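You operate a simulated robot arm through the tools that you are given. There is no shell and no other tool. Be economical: measure what you need, move in short steps, check, and stop when the job is done.

Carry out the task below with a simulated robot arm. There is one attempt and no reset: what you move stays moved.

TASK
Run the block with the blue top at long dwell in the patcher, vent on.
Fine: one run; pull the slide out again; the heat knob and the two blocks beside it stay.
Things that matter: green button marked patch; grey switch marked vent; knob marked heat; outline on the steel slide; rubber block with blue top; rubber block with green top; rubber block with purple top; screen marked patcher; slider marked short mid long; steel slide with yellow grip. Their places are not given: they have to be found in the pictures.

Only the result counts: the job must be done as asked and must still hold three seconds after the hand-in. Knocking over, shifting, dropping, spilling or breaking anything else fails it.

THE ROBOT
A 6-joint arm with a two-finger parallel gripper, fixed in place. Base frame: the origin is at the foot of the arm, x ahead of it, y to its left, z up; the work surface is at about z = 802. Lengths are in mm, angles in rad, forces in N, time in s.
With the tool pointing down near the work surface it reaches from about 260 to 680 mm from the base axis. Its first joint turns from -1.152 to 1.152 rad. Payload 2.9 kg.
Tool frame: the origin (TCP) lies between the finger pads and is the grasp point; the fingertips stand 30 mm ahead of it; z points along the fingers, y is the line along which they close. The gripper opens to 110 mm. The fingers are 20 mm wide and 10 mm thick; the gripper's body (48 by 112 mm) begins 55 mm behind the TCP.
Orientation is told as [roll, pitch, yaw] about the base's x, y, z axes, in that order, counted from this pose: with the fingers straight down and closing along the base's y, the tool's x points along the base's -x, its y along +y and its z along -z.

THE INTERFACE
- The arm moves only by the tool play_rows. Its argument "targets" is a list of rows, each a list of 7 numbers: the turn, a rotation vector about the tool's x, y, z in rad, then the shift along the tool's x, y, z in mm, then the gripper command, from -1 (shut) to 1 (fully open), values between in proportion. In form: [[rx, ry, rz, dx, dy, dz, claw], ...]. A call has 1 to 20 rows; each row is the pose to reach, as a shift and turn from the pose commanded when the call began, along the tool's axes at that moment. Rows are played at 5 a second. More than 50 mm and 0.15 rad between two rows, or a gripper value outside its range, and nothing of the call is played. Where a pose cannot be reached the arm comes as near as it can. A force on the tool above 40 N (or 10 N above the force at the start of the call, whichever is more), or a blocked arm, ends the call early, and 0.2 s more pass. Each finger travels about 108 mm/s and halts on what it meets, pressing with about 20 N; the grip force reading is that of the motor and also rises with nothing between the fingers. The clock runs only during rows and for 0.2 s after the last one: add rows that repeat a pose to give the fingers time. The reply holds the time, the measured pose of the TCP, the force on the tool along the base axes, the opening and the grip force, in the units named above and with some noise, with the torque about the TCP (base axes, N m) and any sound that the robot's microphone picked up.
- Cameras (640 x 400 px; columns grow to the right, rows downward): "scene" is fixed at [90.5, 445.3, 1385]; the picture's right is [-0.63, -0.77, 0.00], its down [-0.43, 0.35, -0.83] and it looks along [0.65, -0.53, -0.55] (base axes); focal length 360 px, centre (320, 200). "wrist" rides on the gripper at [72, 17, -103] in the tool frame; the picture's right is [-0.23, 0.97, 0.00], its down [-0.76, -0.18, -0.62] and it looks along [-0.61, -0.14, 0.78] (tool axes); focal length 222 px, centre (320, 200).
- get_image(camera): a new picture of that camera. The clock stands still meanwhile.
- measure_at(camera, pixels): for up to 12 pixels [column, row] of the newest picture of that camera ("zoom" is the newest enlarged one), the place [x, y, z] in the base frame of the surface seen there, good to about 2 mm. The clock stands still meanwhile.
- zoom(camera, box): a new picture of the part [left, top, right, bottom] of that camera's present view, enlarged. The clock stands still meanwhile.
- hand_in(): hands the job in; it is judged then, once.

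Go step by step. Measure first, check grasps and placings, and put right what went wrong. The budget is 80 turns and 54 pictures, counting those below and the enlarged ones. Unless the task says otherwise, let go and move clear before handing in, and close with one line.

The tools are called after ">>>" as name(argument=value, ...) on one line, values as JSON. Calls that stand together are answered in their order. play_rows: Moves the arm, as the interface text tells. Its arguments: {"type":"object","properties":{"targets":{"type":"array","items":{"type":"array","items":{"type":"number"}}}},"required":["targets"]} The other tools are called the same way: get_image (camera) takes a picture; measure_at (camera, pixels) gives the place of the surface under pixels of a picture; zoom (camera, box) takes an enlarged picture of a part of a camera's view; hand_in () hands the job in.

At the start:

```text
time: 0.0
eef_pos: [430.3, 52.9, 1094.0]
ee_rot: [-0.001, 0.0, 0.0]
wrist_force: [0.3, 0.1, 0.5]
torque: [0.0, -0.01, 0.0]
grip_width: 110.0
grip_force: 0.2
```

scene: 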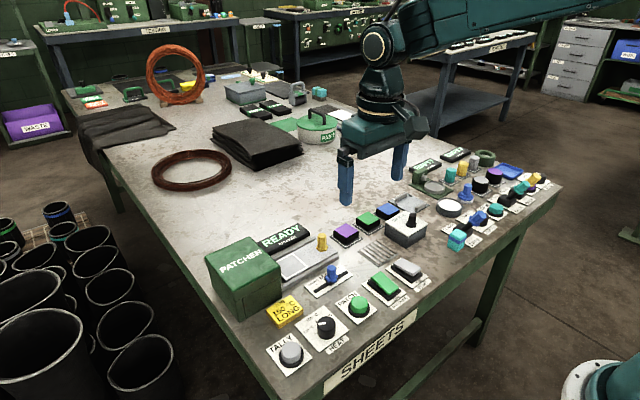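
wrist: 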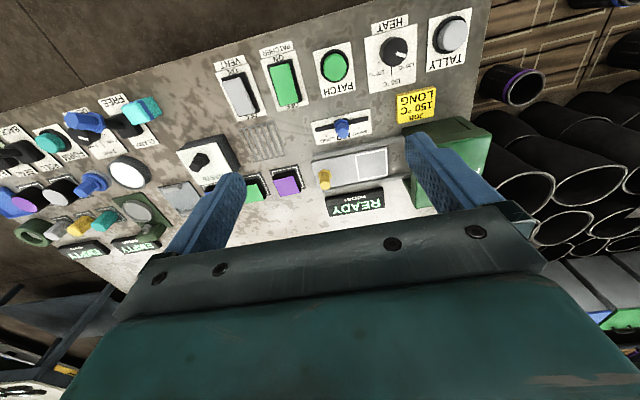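

The scene shows the patcher box around (243,275), its slide around (305,262), and the blocks at (345,233), (367,220), (386,210). I'll zoom in on that area to read the labels.

>>> zoom(camera="scene", box=[200, 190, 440, 340])

>>> zoom(camera="wrist", box=[160, 20, 480, 220])

>>> zoom(camera="scene", box=[260, 250, 440, 380])

```text
2.67 times, centred on (320, 265) of scene
```

zoom: 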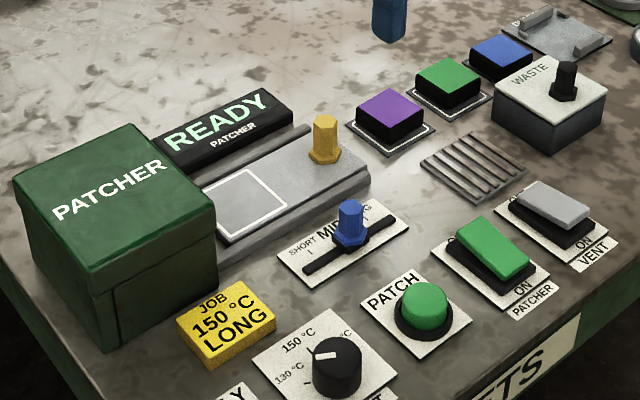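

```text
2.00 times, centred on (320, 120) of wrist
```

zoom: 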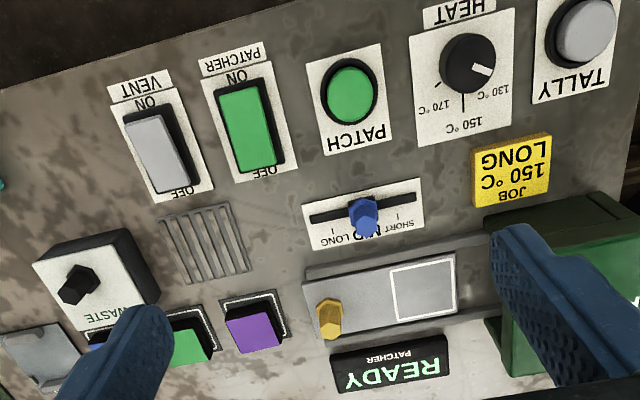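

```text
3.08 times, centred on (350, 315) of scene
```

zoom: 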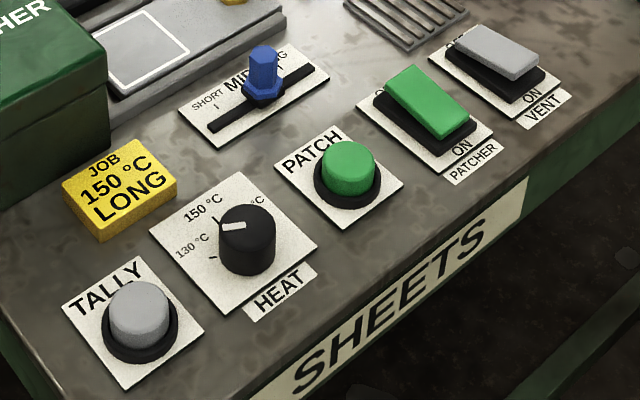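

The zooms show the screen on READY, slider knob at MID, patcher rocker tilted to ON and the grey vent rocker apparently OFF. Next I'll measure the key points.

>>> measure_at(camera="scene", pixels=[[345.5, 230.5], [368, 220], [387.5, 210.5], [291, 267], [293.7, 253], [307.5, 266.5], [283.5, 281], [322, 235], [331.3, 266.8], [315.5, 292], [347.4, 271.8], [359.4, 300.6]])

>>> measure_at(camera="zoom", pixels=[[475, 35], [520, 65], [405, 80], [445, 125], [505, 50], [262, 52], [215, 125], [318, 68], [262, 95], [350, 150], [545, 75], [220, 105]])

>>> zoom(camera="scene", box=[340, 180, 440, 242])

>>> zoom(camera="scene", box=[270, 230, 360, 300])

```text
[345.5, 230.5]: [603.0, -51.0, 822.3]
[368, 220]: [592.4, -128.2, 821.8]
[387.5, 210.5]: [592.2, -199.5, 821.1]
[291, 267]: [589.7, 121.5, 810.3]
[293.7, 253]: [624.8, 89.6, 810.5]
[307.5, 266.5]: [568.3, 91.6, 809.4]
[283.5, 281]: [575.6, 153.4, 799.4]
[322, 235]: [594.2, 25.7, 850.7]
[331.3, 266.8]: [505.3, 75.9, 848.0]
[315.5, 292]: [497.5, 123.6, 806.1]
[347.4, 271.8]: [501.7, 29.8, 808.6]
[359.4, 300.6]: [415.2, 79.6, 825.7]
```

```text
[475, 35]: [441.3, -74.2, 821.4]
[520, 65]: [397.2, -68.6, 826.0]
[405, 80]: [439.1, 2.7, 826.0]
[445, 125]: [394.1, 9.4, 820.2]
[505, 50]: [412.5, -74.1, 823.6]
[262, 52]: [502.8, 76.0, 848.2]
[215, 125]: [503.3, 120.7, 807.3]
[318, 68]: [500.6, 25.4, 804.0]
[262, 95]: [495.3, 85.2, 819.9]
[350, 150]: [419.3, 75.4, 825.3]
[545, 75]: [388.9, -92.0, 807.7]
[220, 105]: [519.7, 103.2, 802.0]
```

```text
6.40 times, centred on (390, 211) of scene
```

zoom: 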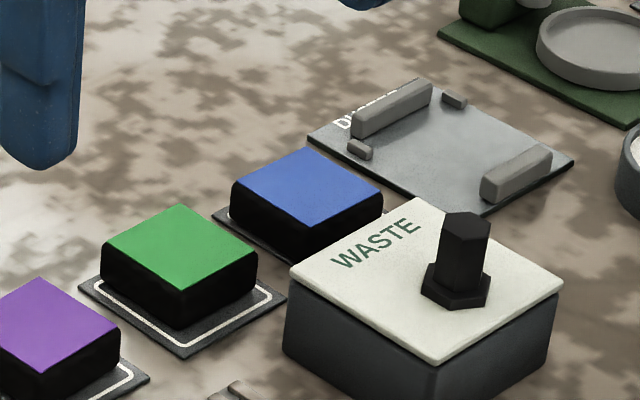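

```text
5.71 times, centred on (315, 265) of scene
```

zoom: 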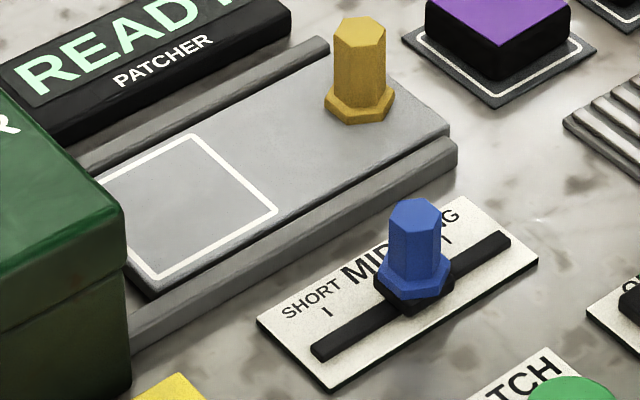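

Vent's ON end (near) stands higher at z≈826, so it is OFF and has to be pressed at x≈397. Patcher is ON. Now the corners of the blue block, the waste box and the slide.

>>> measure_at(camera="scene", pixels=[[376.6, 208.3], [388, 203.6], [399, 209.6], [387.3, 215.2], [386.2, 222.1], [404.5, 211.3], [426.5, 224], [412.5, 219], [408.5, 236], [391, 215.7], [364, 220], [383, 221.5]])

>>> measure_at(camera="zoom", pixels=[[192, 134], [275, 211], [156, 276], [360, 35], [360, 80], [385, 60], [338, 60], [440, 130], [455, 145], [225, 170], [118, 230], [300, 50]])

```text
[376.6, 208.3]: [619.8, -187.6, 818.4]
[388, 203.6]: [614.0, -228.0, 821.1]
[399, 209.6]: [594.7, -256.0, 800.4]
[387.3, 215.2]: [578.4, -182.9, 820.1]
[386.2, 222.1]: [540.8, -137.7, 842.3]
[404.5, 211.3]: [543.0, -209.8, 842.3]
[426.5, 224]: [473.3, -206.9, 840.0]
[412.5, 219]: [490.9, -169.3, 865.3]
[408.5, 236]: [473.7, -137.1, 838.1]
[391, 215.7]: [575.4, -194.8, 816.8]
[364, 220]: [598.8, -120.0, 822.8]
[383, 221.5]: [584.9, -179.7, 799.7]
```

```text
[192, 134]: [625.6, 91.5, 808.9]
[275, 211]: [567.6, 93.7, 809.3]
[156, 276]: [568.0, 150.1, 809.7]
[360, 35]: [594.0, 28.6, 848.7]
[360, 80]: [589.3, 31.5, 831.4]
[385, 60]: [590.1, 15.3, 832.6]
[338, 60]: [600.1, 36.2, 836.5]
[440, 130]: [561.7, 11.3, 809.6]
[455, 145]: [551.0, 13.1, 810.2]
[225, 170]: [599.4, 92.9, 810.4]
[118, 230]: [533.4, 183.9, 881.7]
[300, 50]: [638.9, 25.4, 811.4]
```

The slide outline is centred near (597,121), and the blue block, about 44 mm square, near (598,-205). First the vent: I'll shut the fingers and hover above its ON end at (398,-73).

>>> play_rows(targets=[[0, 0, 0, 5, -21, 37, -1], [0, 0, 0, 10, -42, 74, -1], [0, 0, 0, 16, -63, 111, -1], [0, 0, 0, 21, -84, 148, -1], [0, 0, 0, 27, -105, 185, -1], [0, 0, 0, 32, -126, 214, -1], [0, 0, 0, 32, -126, 214, -1]])

>>> zoom(camera="scene", box=[340, 200, 470, 281])

>>> get_image(camera="wrist")

```text
time: 1.6
eef_pos: [399.4, -72.9, 879.9]
ee_rot: [0.0, 0.001, 0.001]
wrist_force: [-0.3, -0.4, 0.3]
torque: [0.0, -0.01, -0.02]
grip_width: 0.1
grip_force: 20.0
```

```text
4.92 times, centred on (405, 240) of scene
```

zoom: 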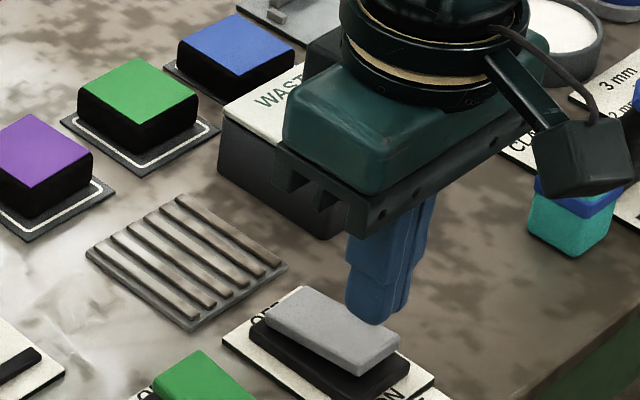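

```text
45 pictures are left
```

wrist: 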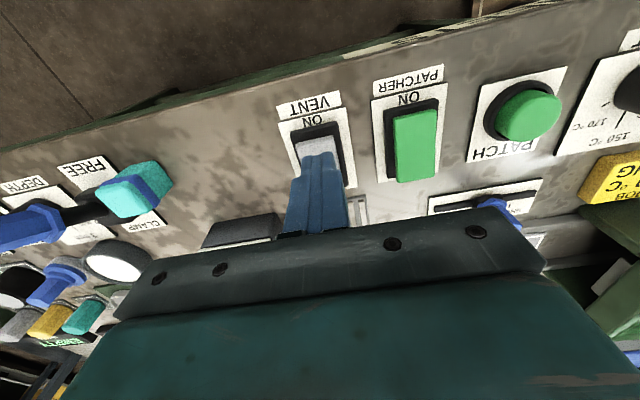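

The closed fingertips at (320,160) in the wrist view hang over the vent's ON end. I'll press down until I feel resistance, then lift.

>>> play_rows(targets=[[0, 0, 0, 2, 0, 15, -1], [0, 0, 0, 2, 0, 23, -1], [0, 0, 0, 2, 0, 27, -1], [0, 0, 0, 2, 0, 30, -1], [0, 0, 0, 2, 0, 33, -1], [0, 0, 0, 2, 0, 20, -1], [0, 0, 0, 2, 0, 0, -1], [0, 0, 0, 2, 0, -30, -1]])

>>> zoom(camera="scene", box=[340, 200, 470, 281])

```text
time: 2.6
eef_pos: [395.4, -73.0, 851.8]
ee_rot: [0.0, -0.001, -0.001]
wrist_force: [-4.7, 0.0, 10.0]
torque: [-0.04, 0.07, 0.1]
grip_width: 0.0
grip_force: 20.4
stopped in row 5: the force on the tool passed its limit (the readings are from after the stop); the commanded pose is now the measured one
```

```text
4.92 times, centred on (405, 240) of scene
```

zoom: 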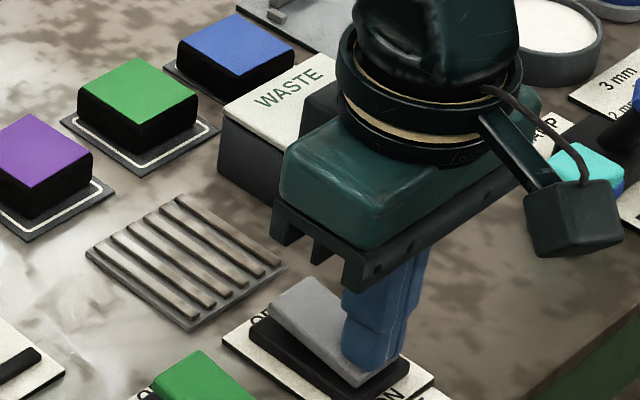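

The grey rocker has tilted to ON (its near end is down). I'll lift and move over the slider knob at (503,76), opening the fingers to about 55 mm.

>>> play_rows(targets=[[0, 0, 0, 0, 0, -30, -1], [0, 0, 0, 0, 0, -60, -1], [0, 0, 0, -27, 37, -60, 0], [0, 0, 0, -54, 74, -60, 0], [0, 0, 0, -81, 111, -60, 0], [0, 0, 0, -107.6, 149, -60, 0], [0, 0, 0, -107.6, 149, -60, 0]])

>>> get_image(camera="scene")

>>> zoom(camera="wrist", box=[160, 50, 480, 250])

>>> measure_at(camera="scene", pixels=[[315.9, 284.6], [337.3, 271.7], [410, 262], [416, 273], [388.4, 202.5], [400, 208.7]])

```text
time: 4.2
eef_pos: [503.9, 77.2, 914.2]
ee_rot: [-0.002, -0.001, 0.001]
wrist_force: [0.8, 1.5, 0.5]
torque: [-0.02, 0.0, 0.03]
grip_width: 55.2
grip_force: 0.0
```

```text
43 pictures are left
```

scene: 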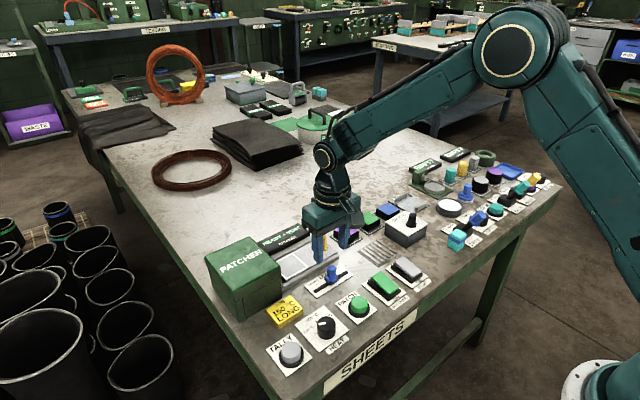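

```text
2.00 times, centred on (320, 150) of wrist
```

zoom: 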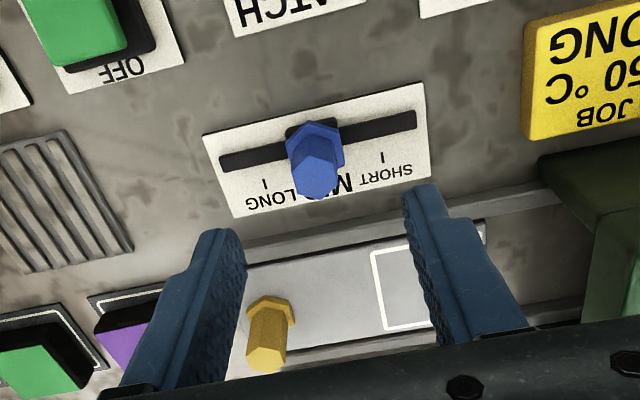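

```text
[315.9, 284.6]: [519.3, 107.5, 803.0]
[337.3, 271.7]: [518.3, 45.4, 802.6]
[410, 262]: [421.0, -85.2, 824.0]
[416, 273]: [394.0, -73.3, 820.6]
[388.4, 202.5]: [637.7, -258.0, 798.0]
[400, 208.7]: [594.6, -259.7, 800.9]
```

The vent now reads ON (z 820 near end, 824 far end). Slider ticks: short at y≈107, long at y≈45. The knob lies between the fingers, so I'll lower and grip it.

>>> play_rows(targets=[[0, 0, 0, 0, 0, 30, 0], [0, 0, 0, 0, 0, 60, 0], [0, 0, 0, 0, 0, 60, 0], [0, 0, 0, 0, 0, 60, -1], [0, 0, 0, 0, 0, 60, -1], [0, 0, 0, 0, 0, 60, -1]])

>>> zoom(camera="scene", box=[270, 220, 390, 295])

```text
time: 5.7
eef_pos: [502.7, 77.1, 852.7]
ee_rot: [0.0, 0.0, 0.001]
wrist_force: [1.2, -1.3, -4.8]
torque: [0.58, -0.38, -0.04]
grip_width: 19.7
grip_force: 44.3
```

```text
5.33 times, centred on (330, 258) of scene
```

zoom: 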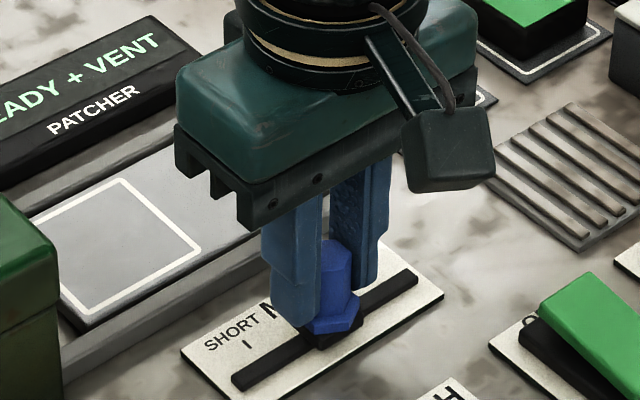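

The screen reads "READY + VENT" and the knob is gripped (19.7 mm). I'll drag it 31 mm to LONG and release.

>>> play_rows(targets=[[0, 0, 0, 0, -8, 0, -1], [0, 0, 0, 0, -16, 0, -1], [0, 0, 0, 0, -24, 0, -1], [0, 0, 0, 0, -31, 0, -1], [0, 0, 0, 0, -31, 0, -1]])

>>> zoom(camera="scene", box=[270, 220, 390, 295])

```text
time: 6.8
eef_pos: [504.0, 45.7, 853.2]
ee_rot: [0.0, -0.004, 0.0]
wrist_force: [0.6, 0.1, 4.8]
torque: [0.55, 0.7, 0.01]
grip_width: 19.6
grip_force: 44.7
```

```text
5.33 times, centred on (330, 258) of scene
```

zoom: 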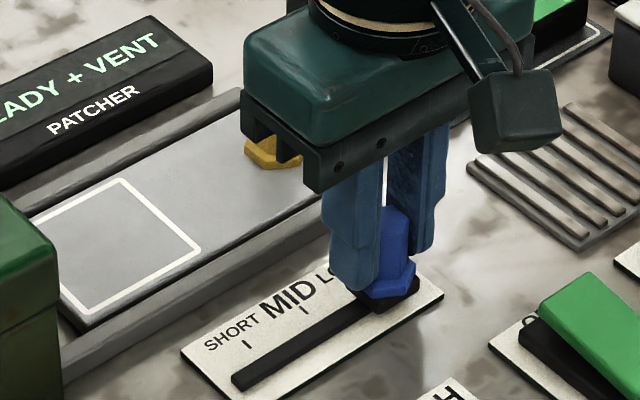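

The knob has moved to the right, where the LONG tick is, and the dwell knob y is 45.7. I'll release, rise, and travel over the blue block.

>>> play_rows(targets=[[0, 0, 0, 0, 0, 0, 0], [0, 0, 0, 0, 0, 0, 0], [0, 0, 0, 0, 0, -40, 0], [0, 0, 0, 0, 0, -80, 0], [0, 0, 0, -16, -42, -80, 0.2], [0, 0, 0, -32, -84, -80, 0.2], [0, 0, 0, -48, -126, -80, 0.2], [0, 0, 0, -64, -168, -80, 0.2], [0, 0, 0, -79, -210, -80, 0.2], [0, 0, 0, -94, -251, -80, 0.2], [0, 0, 0, -94, -251, -80, 0.2]])

>>> get_image(camera="wrist")

>>> zoom(camera="scene", box=[270, 180, 430, 280])

```text
time: 9.2
eef_pos: [597.1, -205.7, 934.2]
ee_rot: [-0.001, -0.001, -0.001]
wrist_force: [-0.3, -0.1, 0.2]
torque: [0.01, -0.02, -0.02]
grip_width: 65.9
grip_force: 0.0
```

```text
39 pictures are left
```

wrist: 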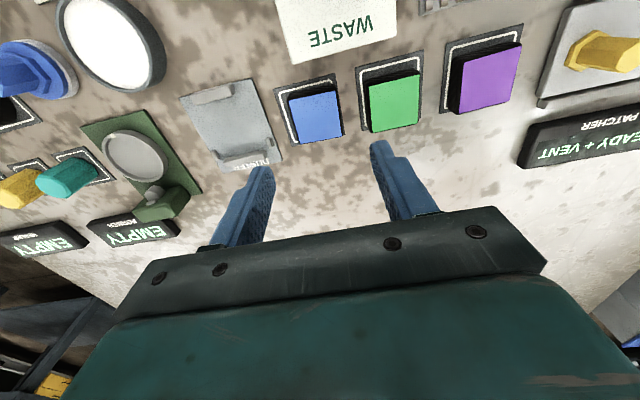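

```text
4.00 times, centred on (350, 230) of scene
```

zoom: 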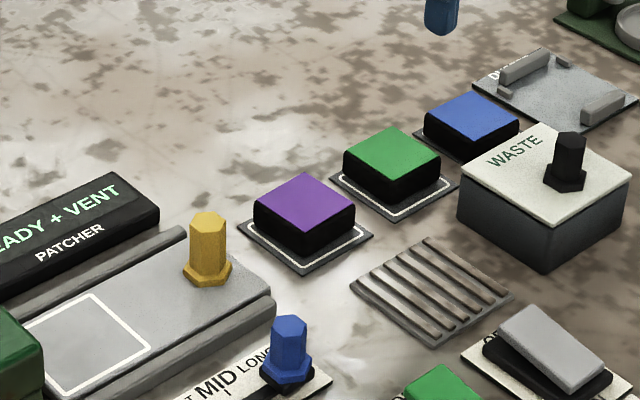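

The slider sits at LONG and the gripper is above the blue block, seen at (315,117) in the wrist picture. I'll measure its edges and its neighbours.

>>> measure_at(camera="wrist", pixels=[[291, 97], [332, 92], [341, 132], [298, 140], [315, 116], [295, 118], [336, 110], [370, 105], [256, 120], [276, 155], [246, 160], [374, 128]])

```text
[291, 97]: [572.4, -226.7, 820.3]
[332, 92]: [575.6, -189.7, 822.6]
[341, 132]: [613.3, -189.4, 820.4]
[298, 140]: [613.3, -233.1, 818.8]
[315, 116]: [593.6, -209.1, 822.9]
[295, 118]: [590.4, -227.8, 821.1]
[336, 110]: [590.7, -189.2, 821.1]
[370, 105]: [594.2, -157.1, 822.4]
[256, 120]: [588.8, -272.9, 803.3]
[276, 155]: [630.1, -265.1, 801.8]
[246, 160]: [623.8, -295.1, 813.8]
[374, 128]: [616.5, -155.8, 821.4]
```

The block is centred at about (594,-208.5); green's edge at -155 and the tray at -265 leave room. I'll lower to TCP z≈837 and grip.

>>> play_rows(targets=[[0, 0, 0, 3, -2.5, 30, 0.2], [0, 0, 0, 3, -2.5, 60, 0.2], [0, 0, 0, 3, -2.5, 80, 0.2], [0, 0, 0, 3, -2.5, 90, 0.2], [0, 0, 0, 3, -2.5, 97, 0.2], [0, 0, 0, 3, -2.5, 97, 0.2]])

>>> zoom(camera="wrist", box=[160, 50, 480, 250])

>>> zoom(camera="scene", box=[340, 180, 440, 242])

```text
time: 10.7
eef_pos: [594.7, -207.2, 835.4]
ee_rot: [0.0, -0.002, -0.001]
wrist_force: [0.1, 0.4, -0.7]
torque: [0.01, 0.01, -0.03]
grip_width: 66.1
grip_force: 0.1
```

```text
2.00 times, centred on (320, 150) of wrist
```

zoom: 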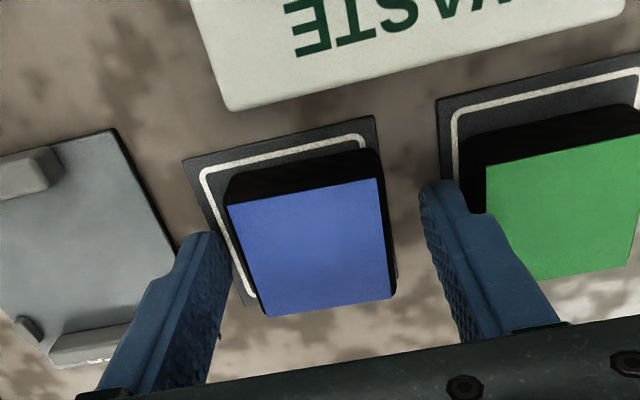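

```text
6.40 times, centred on (390, 211) of scene
```

zoom: 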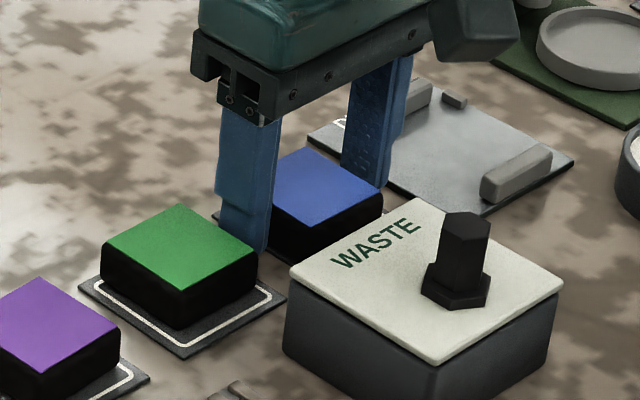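

The fingers straddle the block cleanly. I'll close and lift it straight up a little.

>>> play_rows(targets=[[0, 0, 0, 0, 0, 0, -0.2], [0, 0, 0, 0, 0, 0, -1], [0, 0, 0, 0, 0, 0, -1], [0, 0, 0, 0, 0, 0, -1], [0, 0, 0, 0, 0, -15, -1], [0, 0, 0, 0, 0, -40, -1], [0, 0, 0, 0, 0, -70, -1]])

>>> zoom(camera="scene", box=[330, 150, 450, 225])

>>> zoom(camera="wrist", box=[160, 50, 480, 250])

```text
time: 12.2
eef_pos: [595.3, -208.5, 905.5]
ee_rot: [0.001, -0.004, -0.001]
wrist_force: [-0.2, 0.4, 0.1]
torque: [0.0, -0.03, -0.02]
grip_width: 0.0
grip_force: 19.8
```

```text
5.33 times, centred on (390, 188) of scene
```

zoom: 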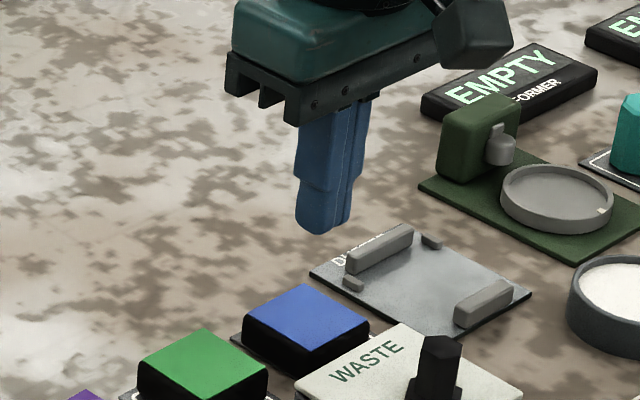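

```text
2.00 times, centred on (320, 150) of wrist
```

zoom: 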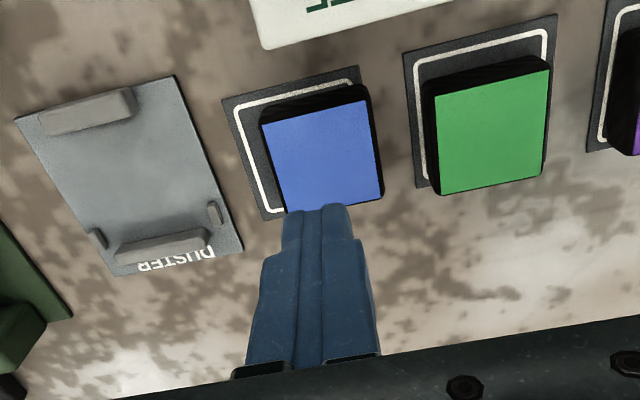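

The gripper closed to 0 and came up empty, and the block is still there at zoom (320,150). I'll check whether it shifted.

>>> measure_at(camera="zoom", pixels=[[265, 128], [362, 105], [378, 190], [290, 205], [320, 155], [272, 170], [372, 150], [225, 103], [357, 70], [265, 215], [437, 150], [490, 130]])

>>> zoom(camera="scene", box=[350, 190, 420, 234])

```text
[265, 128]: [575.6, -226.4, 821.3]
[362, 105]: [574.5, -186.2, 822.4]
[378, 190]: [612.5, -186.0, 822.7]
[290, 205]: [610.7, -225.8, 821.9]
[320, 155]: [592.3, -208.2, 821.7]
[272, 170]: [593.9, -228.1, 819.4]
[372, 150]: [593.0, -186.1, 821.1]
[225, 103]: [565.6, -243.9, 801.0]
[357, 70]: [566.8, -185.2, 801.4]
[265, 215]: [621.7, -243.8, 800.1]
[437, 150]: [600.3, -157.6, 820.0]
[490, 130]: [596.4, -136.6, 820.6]
```

```text
9.09 times, centred on (385, 212) of scene
```

zoom: 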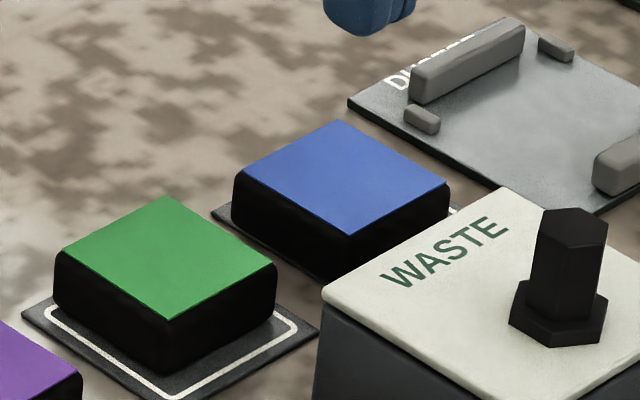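

The block is essentially where it was (centre about (593.5,-207)), so the fingers slid off it. I'll retry slightly lower, and check the grip before lifting.

>>> play_rows(targets=[[0, 0, 0, 0, 0, 0, 0.2], [0, 0, 0, 0, 0, 0, 0.2], [0, 0, 0, 0, 0, 0, 0.2], [0, 0, 0, 2, 1, 30, 0.2], [0, 0, 0, 2, 1, 55, 0.2], [0, 0, 0, 2, 1, 67, 0.2], [0, 0, 0, 2, 1, 72, 0.2], [0, 0, 0, 2, 1, 72, 0.2], [0, 0, 0, 2, 1, 72, 0], [0, 0, 0, 2, 1, 72, -1], [0, 0, 0, 2, 1, 72, -1], [0, 0, 0, 2, 1, 72, -1]])

>>> zoom(camera="wrist", box=[160, 50, 480, 250])

```text
time: 14.8
eef_pos: [592.2, -206.1, 832.8]
ee_rot: [0.0, -0.001, 0.0]
wrist_force: [-0.3, 0.0, 0.7]
torque: [0.0, 0.03, 0.01]
grip_width: 47.1
grip_force: 20.0
```

```text
2.00 times, centred on (320, 150) of wrist
```

zoom: 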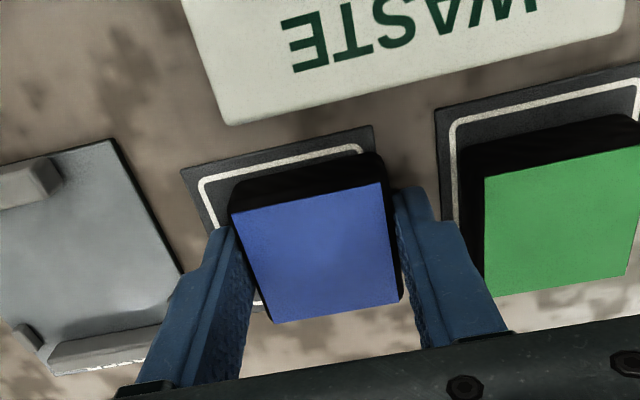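

It is gripped at 47.1 mm. I'll lift slowly this time.

>>> play_rows(targets=[[0, 0, 0, 0, 0, 0, -1], [0, 0, 0, 0, 0, -2, -1], [0, 0, 0, 0, 0, -5, -1], [0, 0, 0, 0, 0, -9, -1], [0, 0, 0, 0, 0, -14, -1], [0, 0, 0, 0, 0, -20, -1]])

>>> zoom(camera="scene", box=[340, 170, 440, 232])

```text
time: 16.2
eef_pos: [592.9, -207.7, 853.8]
ee_rot: [0.001, -0.002, 0.0]
wrist_force: [-1.2, -0.2, 0.3]
torque: [0.0, -0.01, -0.01]
grip_width: 47.2
grip_force: 19.9
```

```text
6.40 times, centred on (390, 201) of scene
```

zoom: 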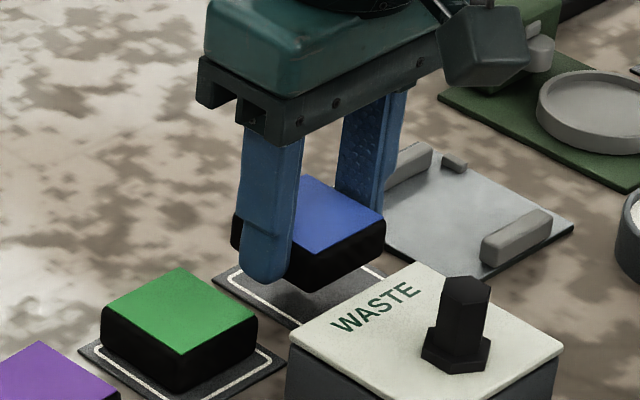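

The block is held and off the mat. I'll raise it to about z 925 and carry it to just above the slide outline at (597,121).

>>> play_rows(targets=[[0, 0, 0, 0, 0, -15, -1], [0, 0, 0, 0, 0, -35, -1], [0, 0, 0, 0, 0, -55, -1], [0, 0, 0, 0, 0, -70, -1], [0, 0, 0, 0, 15, -72, -1], [0, 0, 0, 0, 40, -72, -1], [0, 0, 0, 0, 70, -72, -1], [0, 0, 0, 0, 100, -72, -1], [0, 0, 0, -1, 130, -72, -1], [0, 0, 0, -1, 160, -72, -1], [0, 0, 0, -2, 190, -72, -1], [0, 0, 0, -3, 220, -72, -1], [0, 0, 0, -3, 250, -72, -1], [0, 0, 0, -3, 280, -72, -1], [0, 0, 0, -3, 305, -72, -1], [0, 0, 0, -3, 322, -72, -1], [0, 0, 0, -3, 329, -72, -1], [0, 0, 0, -3, 329, -72, -1]])

>>> zoom(camera="wrist", box=[160, 50, 480, 250])

>>> zoom(camera="scene", box=[200, 190, 360, 290])

```text
time: 20.1
eef_pos: [596.0, 122.5, 925.3]
ee_rot: [0.0, -0.001, 0.001]
wrist_force: [-0.3, 0.1, -0.2]
torque: [0.0, -0.02, 0.02]
grip_width: 46.9
grip_force: 19.7
```

```text
2.00 times, centred on (320, 150) of wrist
```

zoom: 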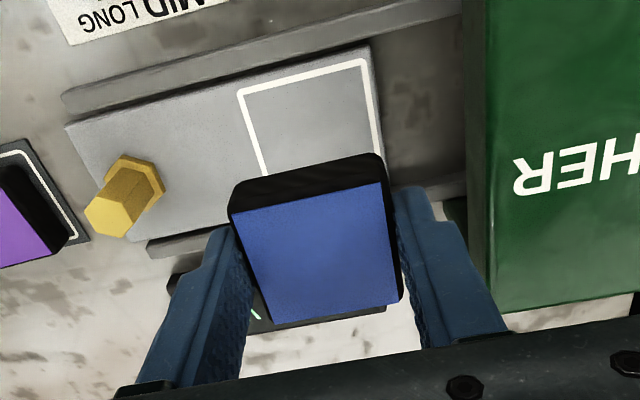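

```text
4.00 times, centred on (280, 240) of scene
```

zoom: 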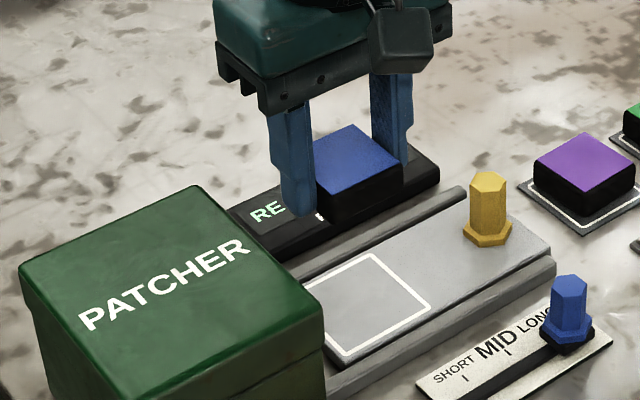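

The block is above and slightly beyond the outline as expected. I'll check the outline corners and the box face before lowering.

>>> measure_at(camera="zoom", pixels=[[374, 254], [428, 305], [345, 356], [310, 290], [192, 188], [322, 290], [355, 130], [345, 190], [318, 175], [402, 162], [320, 215], [460, 190]])

>>> get_image(camera="wrist")

>>> measure_at(camera="wrist", pixels=[[280, 96], [341, 81], [349, 124], [292, 134], [394, 110], [405, 180], [276, 157], [352, 142], [361, 198], [297, 210], [315, 180], [400, 70]])

```text
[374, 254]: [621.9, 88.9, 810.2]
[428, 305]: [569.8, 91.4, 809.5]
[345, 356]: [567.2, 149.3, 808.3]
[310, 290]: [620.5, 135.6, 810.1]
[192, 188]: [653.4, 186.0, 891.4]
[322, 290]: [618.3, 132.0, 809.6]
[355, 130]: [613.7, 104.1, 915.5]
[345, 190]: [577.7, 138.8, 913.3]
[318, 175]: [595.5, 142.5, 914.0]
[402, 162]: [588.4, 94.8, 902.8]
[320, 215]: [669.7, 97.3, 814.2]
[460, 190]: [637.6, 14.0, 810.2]
```

```text
28 pictures are left
```

wrist: 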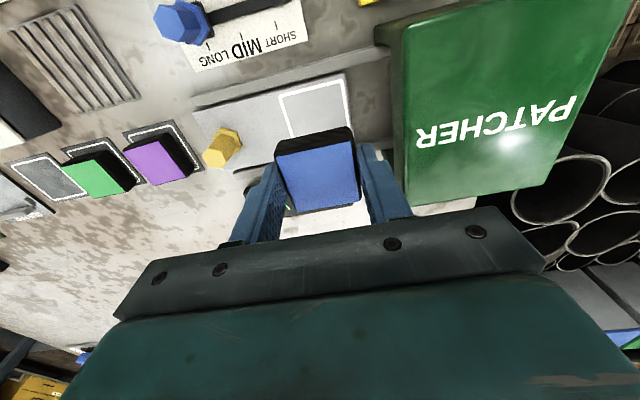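

```text
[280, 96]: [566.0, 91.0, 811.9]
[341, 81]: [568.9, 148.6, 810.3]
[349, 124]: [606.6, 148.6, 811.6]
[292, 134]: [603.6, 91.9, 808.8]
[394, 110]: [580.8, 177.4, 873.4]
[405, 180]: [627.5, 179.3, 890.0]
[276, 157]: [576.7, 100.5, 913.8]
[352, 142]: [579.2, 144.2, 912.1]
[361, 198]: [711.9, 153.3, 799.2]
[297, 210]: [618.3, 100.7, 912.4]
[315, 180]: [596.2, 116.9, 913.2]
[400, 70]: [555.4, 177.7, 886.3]
```

The outline is centred at about (596,119.5) and the box face is at y≈178. I'll shift 4 mm to -y and lower to just above the slide.

>>> play_rows(targets=[[0, 0, 0, 1, -4, 10, -1], [0, 0, 0, 1, -4, 35, -1], [0, 0, 0, 1, -4, 60, -1], [0, 0, 0, 1, -4, 72, -1], [0, 0, 0, 1, -4, 77, -1], [0, 0, 0, 1, -4, 80, -1], [0, 0, 0, 1, -4, 82, -1], [0, 0, 0, 1, -4, 82, -1]])

>>> zoom(camera="scene", box=[240, 210, 340, 272])

```text
time: 21.9
eef_pos: [593.7, 118.2, 844.3]
ee_rot: [0.001, -0.001, -0.001]
wrist_force: [-0.5, 0.4, 0.1]
torque: [-0.03, 0.01, 0.0]
grip_width: 47.2
grip_force: 20.1
```

```text
6.40 times, centred on (290, 241) of scene
```

zoom: 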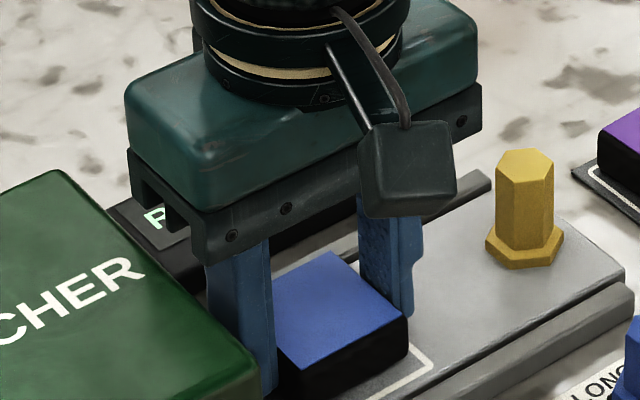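

The block sits over the outline, a few mm above the slide. I'll lower the last 3 mm and check the force.

>>> play_rows(targets=[[0, 0, 0, 0, 0, 1.5, -1], [0, 0, 0, 0, 0, 3, -1], [0, 0, 0, 0, 0, 3, -1]])

```text
time: 22.6
eef_pos: [594.9, 118.9, 841.7]
ee_rot: [0.001, -0.005, -0.002]
wrist_force: [-7.3, 0.0, 21.0]
torque: [-0.04, 0.36, -0.02]
grip_width: 47.1
grip_force: 19.8
```

Contact (21 N). I'll release and rise straight up.

>>> play_rows(targets=[[0, 0, 0, 0, 0, -0.7, -1], [0, 0, 0, 0, 0, -0.7, 0.1], [0, 0, 0, 0, 0, -0.7, 0.1], [0, 0, 0, 0, 0, -0.7, 0.1], [0, 0, 0, 0, 0, -30, 0.1], [0, 0, 0, 0, 0, -65, 0.1], [0, 0, 0, 0, 0, -100, 0.1]])

>>> zoom(camera="scene", box=[240, 210, 340, 272])

>>> get_image(camera="wrist")

```text
time: 24.2
eef_pos: [595.1, 117.5, 941.0]
ee_rot: [0.001, -0.001, 0.0]
wrist_force: [0.8, -0.1, -0.6]
torque: [-0.01, 0.0, 0.01]
grip_width: 60.8
grip_force: 0.0
```

```text
6.40 times, centred on (290, 241) of scene
```

zoom: 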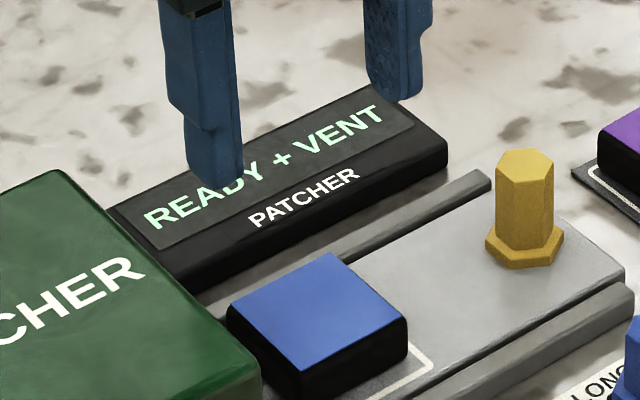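

```text
25 pictures are left
```

wrist: 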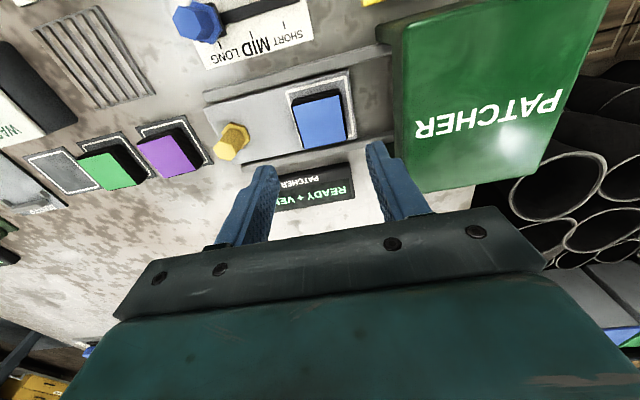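

>>> measure_at(camera="wrist", pixels=[[296, 103], [339, 96], [345, 136], [305, 145], [222, 146], [232, 154], [236, 128], [290, 94], [347, 78], [353, 138], [353, 85], [206, 107]])

>>> measure_at(camera="zoom", pixels=[[525, 155], [500, 158], [548, 162], [525, 245], [523, 200], [612, 262], [590, 280], [330, 255], [232, 315], [303, 368], [403, 318], [430, 365]])

```text
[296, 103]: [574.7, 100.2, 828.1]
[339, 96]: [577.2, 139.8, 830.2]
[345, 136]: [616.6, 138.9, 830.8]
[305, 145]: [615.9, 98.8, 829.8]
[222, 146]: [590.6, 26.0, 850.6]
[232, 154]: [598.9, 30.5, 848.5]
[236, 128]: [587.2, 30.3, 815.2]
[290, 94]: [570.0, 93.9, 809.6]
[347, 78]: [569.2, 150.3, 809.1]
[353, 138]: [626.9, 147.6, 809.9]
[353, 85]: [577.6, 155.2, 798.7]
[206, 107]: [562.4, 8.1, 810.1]
```

```text
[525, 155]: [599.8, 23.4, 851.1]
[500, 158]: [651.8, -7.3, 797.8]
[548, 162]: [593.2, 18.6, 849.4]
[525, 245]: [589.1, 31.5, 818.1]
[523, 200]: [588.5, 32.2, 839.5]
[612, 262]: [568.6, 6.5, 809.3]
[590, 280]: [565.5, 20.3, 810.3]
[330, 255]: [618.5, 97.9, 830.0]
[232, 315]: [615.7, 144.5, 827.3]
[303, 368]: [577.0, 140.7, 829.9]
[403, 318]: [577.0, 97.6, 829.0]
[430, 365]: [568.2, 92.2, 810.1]
```

The block is centred at (596,119.5), inside the outline. Next I'll turn the gripper 90° while moving over the yellow grip at (595,26).

>>> play_rows(targets=[[0, 0, -0.131, 0, -8, -10, 0], [0, 0, -0.262, 0, -16, -10, 0], [0, 0, -0.393, 0, -24, -10, 0], [0, 0, -0.524, 0, -32, -10, 0], [0, 0, -0.655, 0, -40, -10, 0], [0, 0, -0.785, 0, -48, -10, 0], [0, 0, -0.916, 0, -56, -10, 0], [0, 0, -1.047, 0, -64, -10, 0], [0, 0, -1.178, 0, -72, -10, 0], [0, 0, -1.309, 0, -80, -10, 0], [0, 0, -1.44, 0, -88, -10, 0], [0, 0, -1.571, 0, -91.5, -10, 0], [0, 0, -1.571, 0, -91.5, -10, 0]])

>>> get_image(camera="wrist")

```text
time: 27.1
eef_pos: [595.1, 26.5, 951.3]
ee_rot: [-0.001, 0.0, 1.572]
wrist_force: [0.2, -0.4, 0.6]
torque: [0.01, 0.01, 0.03]
grip_width: 54.8
grip_force: 0.0
```

```text
24 pictures are left
```

wrist: 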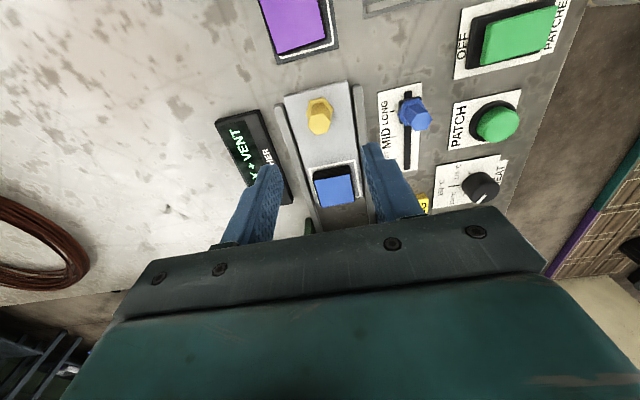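

The turn succeeded. I'll lower to TCP z≈851 around the yellow grip and close.

>>> play_rows(targets=[[0, 0, 0, 0, 0, 35, 0], [0, 0, 0, 0, 0, 70, 0], [0, 0, 0, 0, 0, 90, 0], [0, 0, 0, 0, 0, 100, 0], [0, 0, 0, 0, 0, 100, 0], [0, 0, 0, 0, 0, 100, -1], [0, 0, 0, 0, 0, 100, -1], [0, 0, 0, 0, 0, 100, -1]])

>>> zoom(camera="scene", box=[240, 200, 360, 275])

```text
time: 28.9
eef_pos: [594.8, 25.5, 851.0]
ee_rot: [-0.004, -0.001, 1.57]
wrist_force: [10.3, 0.1, -5.7]
torque: [0.05, 0.64, 0.01]
grip_width: 21.6
grip_force: 45.2
```

```text
5.33 times, centred on (300, 238) of scene
```

zoom: 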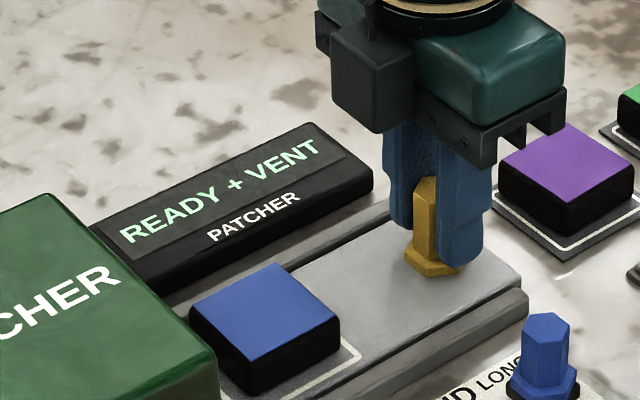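

The yellow grip is held (21.6 mm). A black box hangs off the gripper on the patcher's side, near zoom (370,90), so I'll check its height before pushing.

>>> measure_at(camera="zoom", pixels=[[340, 98], [372, 125], [405, 115], [370, 60], [335, 35], [440, 140], [495, 160], [540, 120], [40, 195], [180, 320], [280, 270], [215, 345]])

```text
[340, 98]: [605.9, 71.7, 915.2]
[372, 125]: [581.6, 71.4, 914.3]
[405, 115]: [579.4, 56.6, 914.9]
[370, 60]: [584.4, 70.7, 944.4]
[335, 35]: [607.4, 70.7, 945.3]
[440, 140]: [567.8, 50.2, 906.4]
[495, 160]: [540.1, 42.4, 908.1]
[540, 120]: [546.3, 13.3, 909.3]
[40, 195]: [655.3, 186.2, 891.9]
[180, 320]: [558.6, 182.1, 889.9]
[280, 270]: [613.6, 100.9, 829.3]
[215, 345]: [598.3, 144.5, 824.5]
```

Everything on the gripper hangs above z 906 and the patcher top is at 891, so there is clearance. I'll push the slide in gently.

>>> play_rows(targets=[[0, 0, 0, -4, 0, 0, -1], [0, 0, 0, -10, 0, 0, -1], [0, 0, 0, -18, 0, 0, -1], [0, 0, 0, -26, 0, 0, -1], [0, 0, 0, -34, 0, 0, -1], [0, 0, 0, -42, 0, 0, -1], [0, 0, 0, -50, 0, 0, -1], [0, 0, 0, -58, 0, 0, -1], [0, 0, 0, -66, 0, 0, -1], [0, 0, 0, -74, 0, 0, -1], [0, 0, 0, -80, 0, 0, -1]])

>>> zoom(camera="scene", box=[200, 190, 360, 290])

```text
time: 31.2
eef_pos: [594.4, 106.9, 851.0]
ee_rot: [-0.002, 0.0, 1.572]
wrist_force: [9.0, 0.4, -5.8]
torque: [-0.14, 0.65, -0.01]
grip_width: 21.8
grip_force: 44.7
```

```text
4.00 times, centred on (280, 240) of scene
```

zoom: 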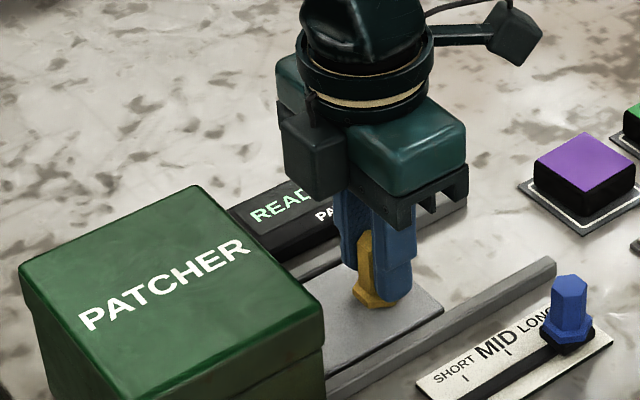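

The slide is moving freely and the block has gone inside. I'll keep pushing until it stops.

>>> play_rows(targets=[[0, 0, 0, -6, 0, 0, -1], [0, 0, 0, -12, 0, 0, -1], [0, 0, 0, -18, 0, 0, -1], [0, 0, 0, -24, 0, 0, -1], [0, 0, 0, -30, 0, 0, -1], [0, 0, 0, -35, 0, 0, -1], [0, 0, 0, -40, 0, 0, -1], [0, 0, 0, -45, 0, 0, -1]])

>>> zoom(camera="scene", box=[200, 190, 360, 290])

```text
time: 32.5
eef_pos: [595.8, 126.4, 850.5]
ee_rot: [-0.001, 0.007, 1.546]
wrist_force: [-4.1, -4.8, 0.1]
torque: [0.44, -0.78, 0.08]
grip_width: 21.4
grip_force: 45.3
stopped in row 6: the force on the tool passed its limit (the readings are from after the stop); the commanded pose is now the measured one
```

```text
4.00 times, centred on (280, 240) of scene
```

zoom: 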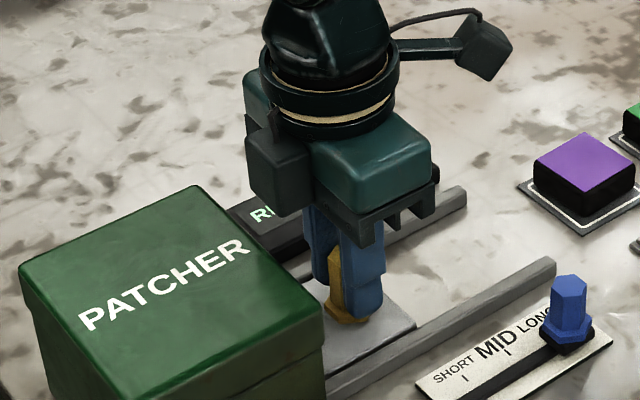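

The slide hit its stop after about 100 mm of travel. I'll release, rise, and look at the screen.

>>> play_rows(targets=[[0, 0, 0, 0, 0, 0, 0], [0, 0, 0, 0, 0, 0, 0], [0, 0, -0.025, 0, 0, -35, 0], [0, 0, -0.025, 0, 0, -75, 0], [0, 0, -0.025, 30, 20, -90, -1], [0, 0, -0.025, 45, 60, -90, -1], [0, 0, -0.025, 49, 100, -90, -1], [0, 0, -0.025, 49, 140, -90, -1], [0, 0, -0.025, 49, 178, -90, -1], [0, 0, -0.025, 49, 178, -90, -1]])

>>> zoom(camera="scene", box=[200, 190, 400, 315])

>>> get_image(camera="wrist")

```text
time: 34.7
eef_pos: [413.9, 83.6, 941.7]
ee_rot: [0.0, 0.008, 1.575]
wrist_force: [0.1, 0.5, 0.8]
torque: [-0.01, 0.0, 0.01]
grip_width: 0.2
grip_force: 20.1
```

```text
3.20 times, centred on (300, 252) of scene
```

zoom: 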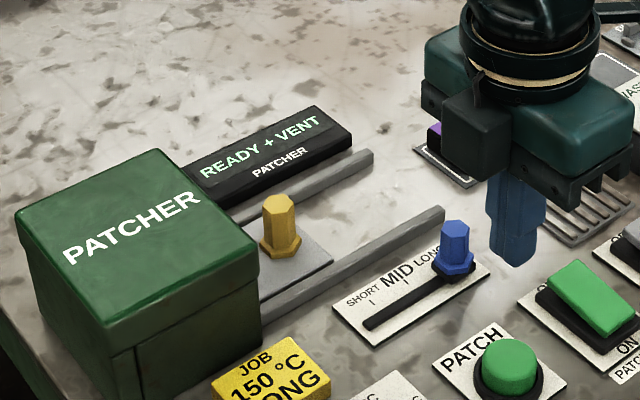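

```text
19 pictures are left
```

wrist: 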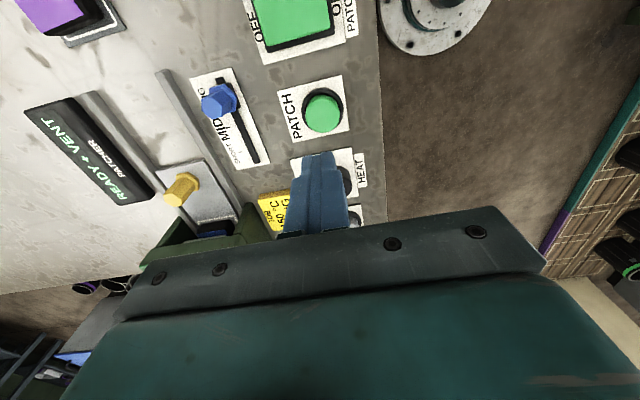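

The screen still reads READY + VENT and the slide is in. I'll measure the button centre, seen at wrist (323,113), and the grip.

>>> measure_at(camera="wrist", pixels=[[322, 112], [310, 112], [335, 112], [322, 102], [322, 124]])

>>> measure_at(camera="zoom", pixels=[[510, 355], [280, 205], [330, 262], [455, 228]])

```text
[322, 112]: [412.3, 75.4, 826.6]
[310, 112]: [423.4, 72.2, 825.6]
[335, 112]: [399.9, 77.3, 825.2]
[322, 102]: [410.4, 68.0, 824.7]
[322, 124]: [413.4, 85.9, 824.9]
```

```text
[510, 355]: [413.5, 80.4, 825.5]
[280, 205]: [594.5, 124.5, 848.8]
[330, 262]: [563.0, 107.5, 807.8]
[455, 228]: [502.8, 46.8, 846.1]
```

The button centre is (412,77), top at z 826. I'll go down and press once, stopping at a moderate depth.

>>> play_rows(targets=[[0, 0, 0, 6.5, 2, 35, -1], [0, 0, 0, 6.5, 2, 65, -1], [0, 0, 0, 6.5, 2, 78, -1], [0, 0, 0, 6.5, 2, 84, -1], [0, 0, 0, 6.5, 2, 87, -1], [0, 0, 0, 6.5, 2, 90, -1], [0, 0, 0, 6.5, 2, 92, -1], [0, 0, 0, 6.5, 2, 80, -1], [0, 0, 0, 6.5, 2, 50, -1]])

>>> zoom(camera="scene", box=[200, 190, 400, 315])

```text
time: 36.7
eef_pos: [414.4, 75.6, 891.4]
ee_rot: [-0.001, 0.008, 1.574]
wrist_force: [0.1, -0.1, 0.3]
torque: [0.04, -0.01, -0.01]
grip_width: 0.0
grip_force: 20.4
heard: click
```

```text
3.20 times, centred on (300, 252) of scene
```

zoom: 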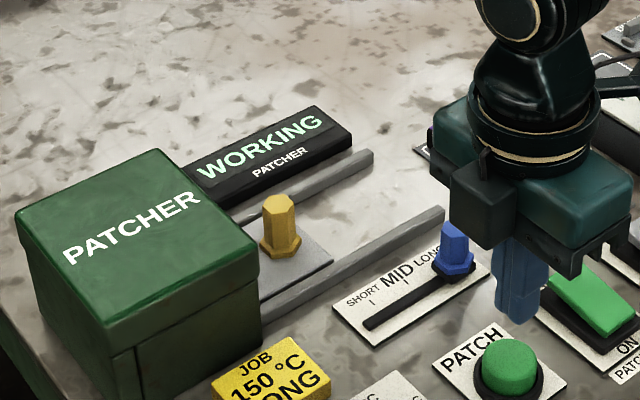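

A click, and the screen reads WORKING. I'll rise, return above the yellow grip with the fingers open, and wait there.

>>> play_rows(targets=[[0, 0, 0, 0, 0, -30, -1], [0, 0, 0, 0, 0, -55, -1], [0, 0, 0, -10, -36, -55, 0], [0, 0, 0, -20, -72, -55, 0], [0, 0, 0, -30, -108, -55, 0], [0, 0, 0, -40, -144, -55, 0], [0, 0, 0, -50, -180.5, -55, 0], [0, 0, 0, -50, -180.5, -55, 0], [0, 0, 0, -50, -180.5, -55, 0], [0, 0, 0, -50, -180.5, -55, 0], [0, 0, 0, -50, -180.5, -55, 0], [0, 0, 0, -50, -180.5, -55, 0], [0, 0, 0, -50, -180.5, -55, 0], [0, 0, 0, -50, -180.5, -55, 0], [0, 0, 0, -50, -180.5, -55, 0], [0, 0, 0, -50, -180.5, -55, 0], [0, 0, 0, -50, -180.5, -55, 0], [0, 0, 0, -50, -180.5, -55, 0]])

>>> zoom(camera="scene", box=[200, 190, 400, 315])

```text
time: 40.5
eef_pos: [595.4, 126.8, 944.6]
ee_rot: [-0.001, 0.007, 1.574]
wrist_force: [-0.2, -0.2, -0.7]
torque: [0.0, 0.02, 0.03]
grip_width: 55.2
grip_force: 0.0
```

```text
3.20 times, centred on (300, 252) of scene
```

zoom: 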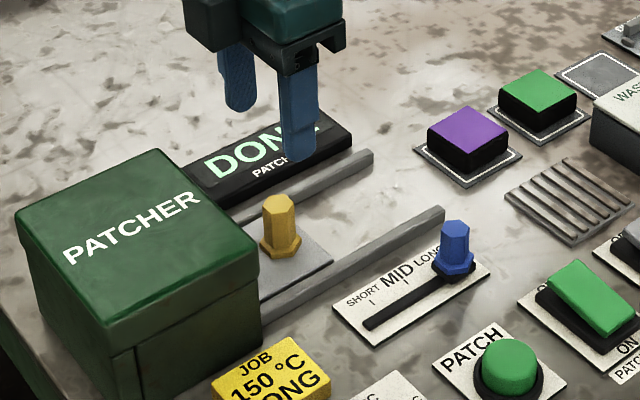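

The screen reads DONE. I'll lower onto the grip and close.

>>> play_rows(targets=[[0, 0, 0, 0, 0, 35, 0], [0, 0, 0, 0, 0, 65, 0], [0, 0, 0, 0, 0, 85, 0], [0, 0, 0, 0, 0, 93, 0], [0, 0, 0, 0, 0, 93, 0], [0, 0, 0, 0, 0, 93, -1], [0, 0, 0, 0, 0, 93, -1], [0, 0, 0, 0, 0, 93, -1]])

```text
time: 42.3
eef_pos: [595.0, 126.1, 853.1]
ee_rot: [-0.002, 0.008, 1.576]
wrist_force: [12.8, 0.7, -7.4]
torque: [0.18, 0.44, 0.01]
grip_width: 21.3
grip_force: 44.9
```

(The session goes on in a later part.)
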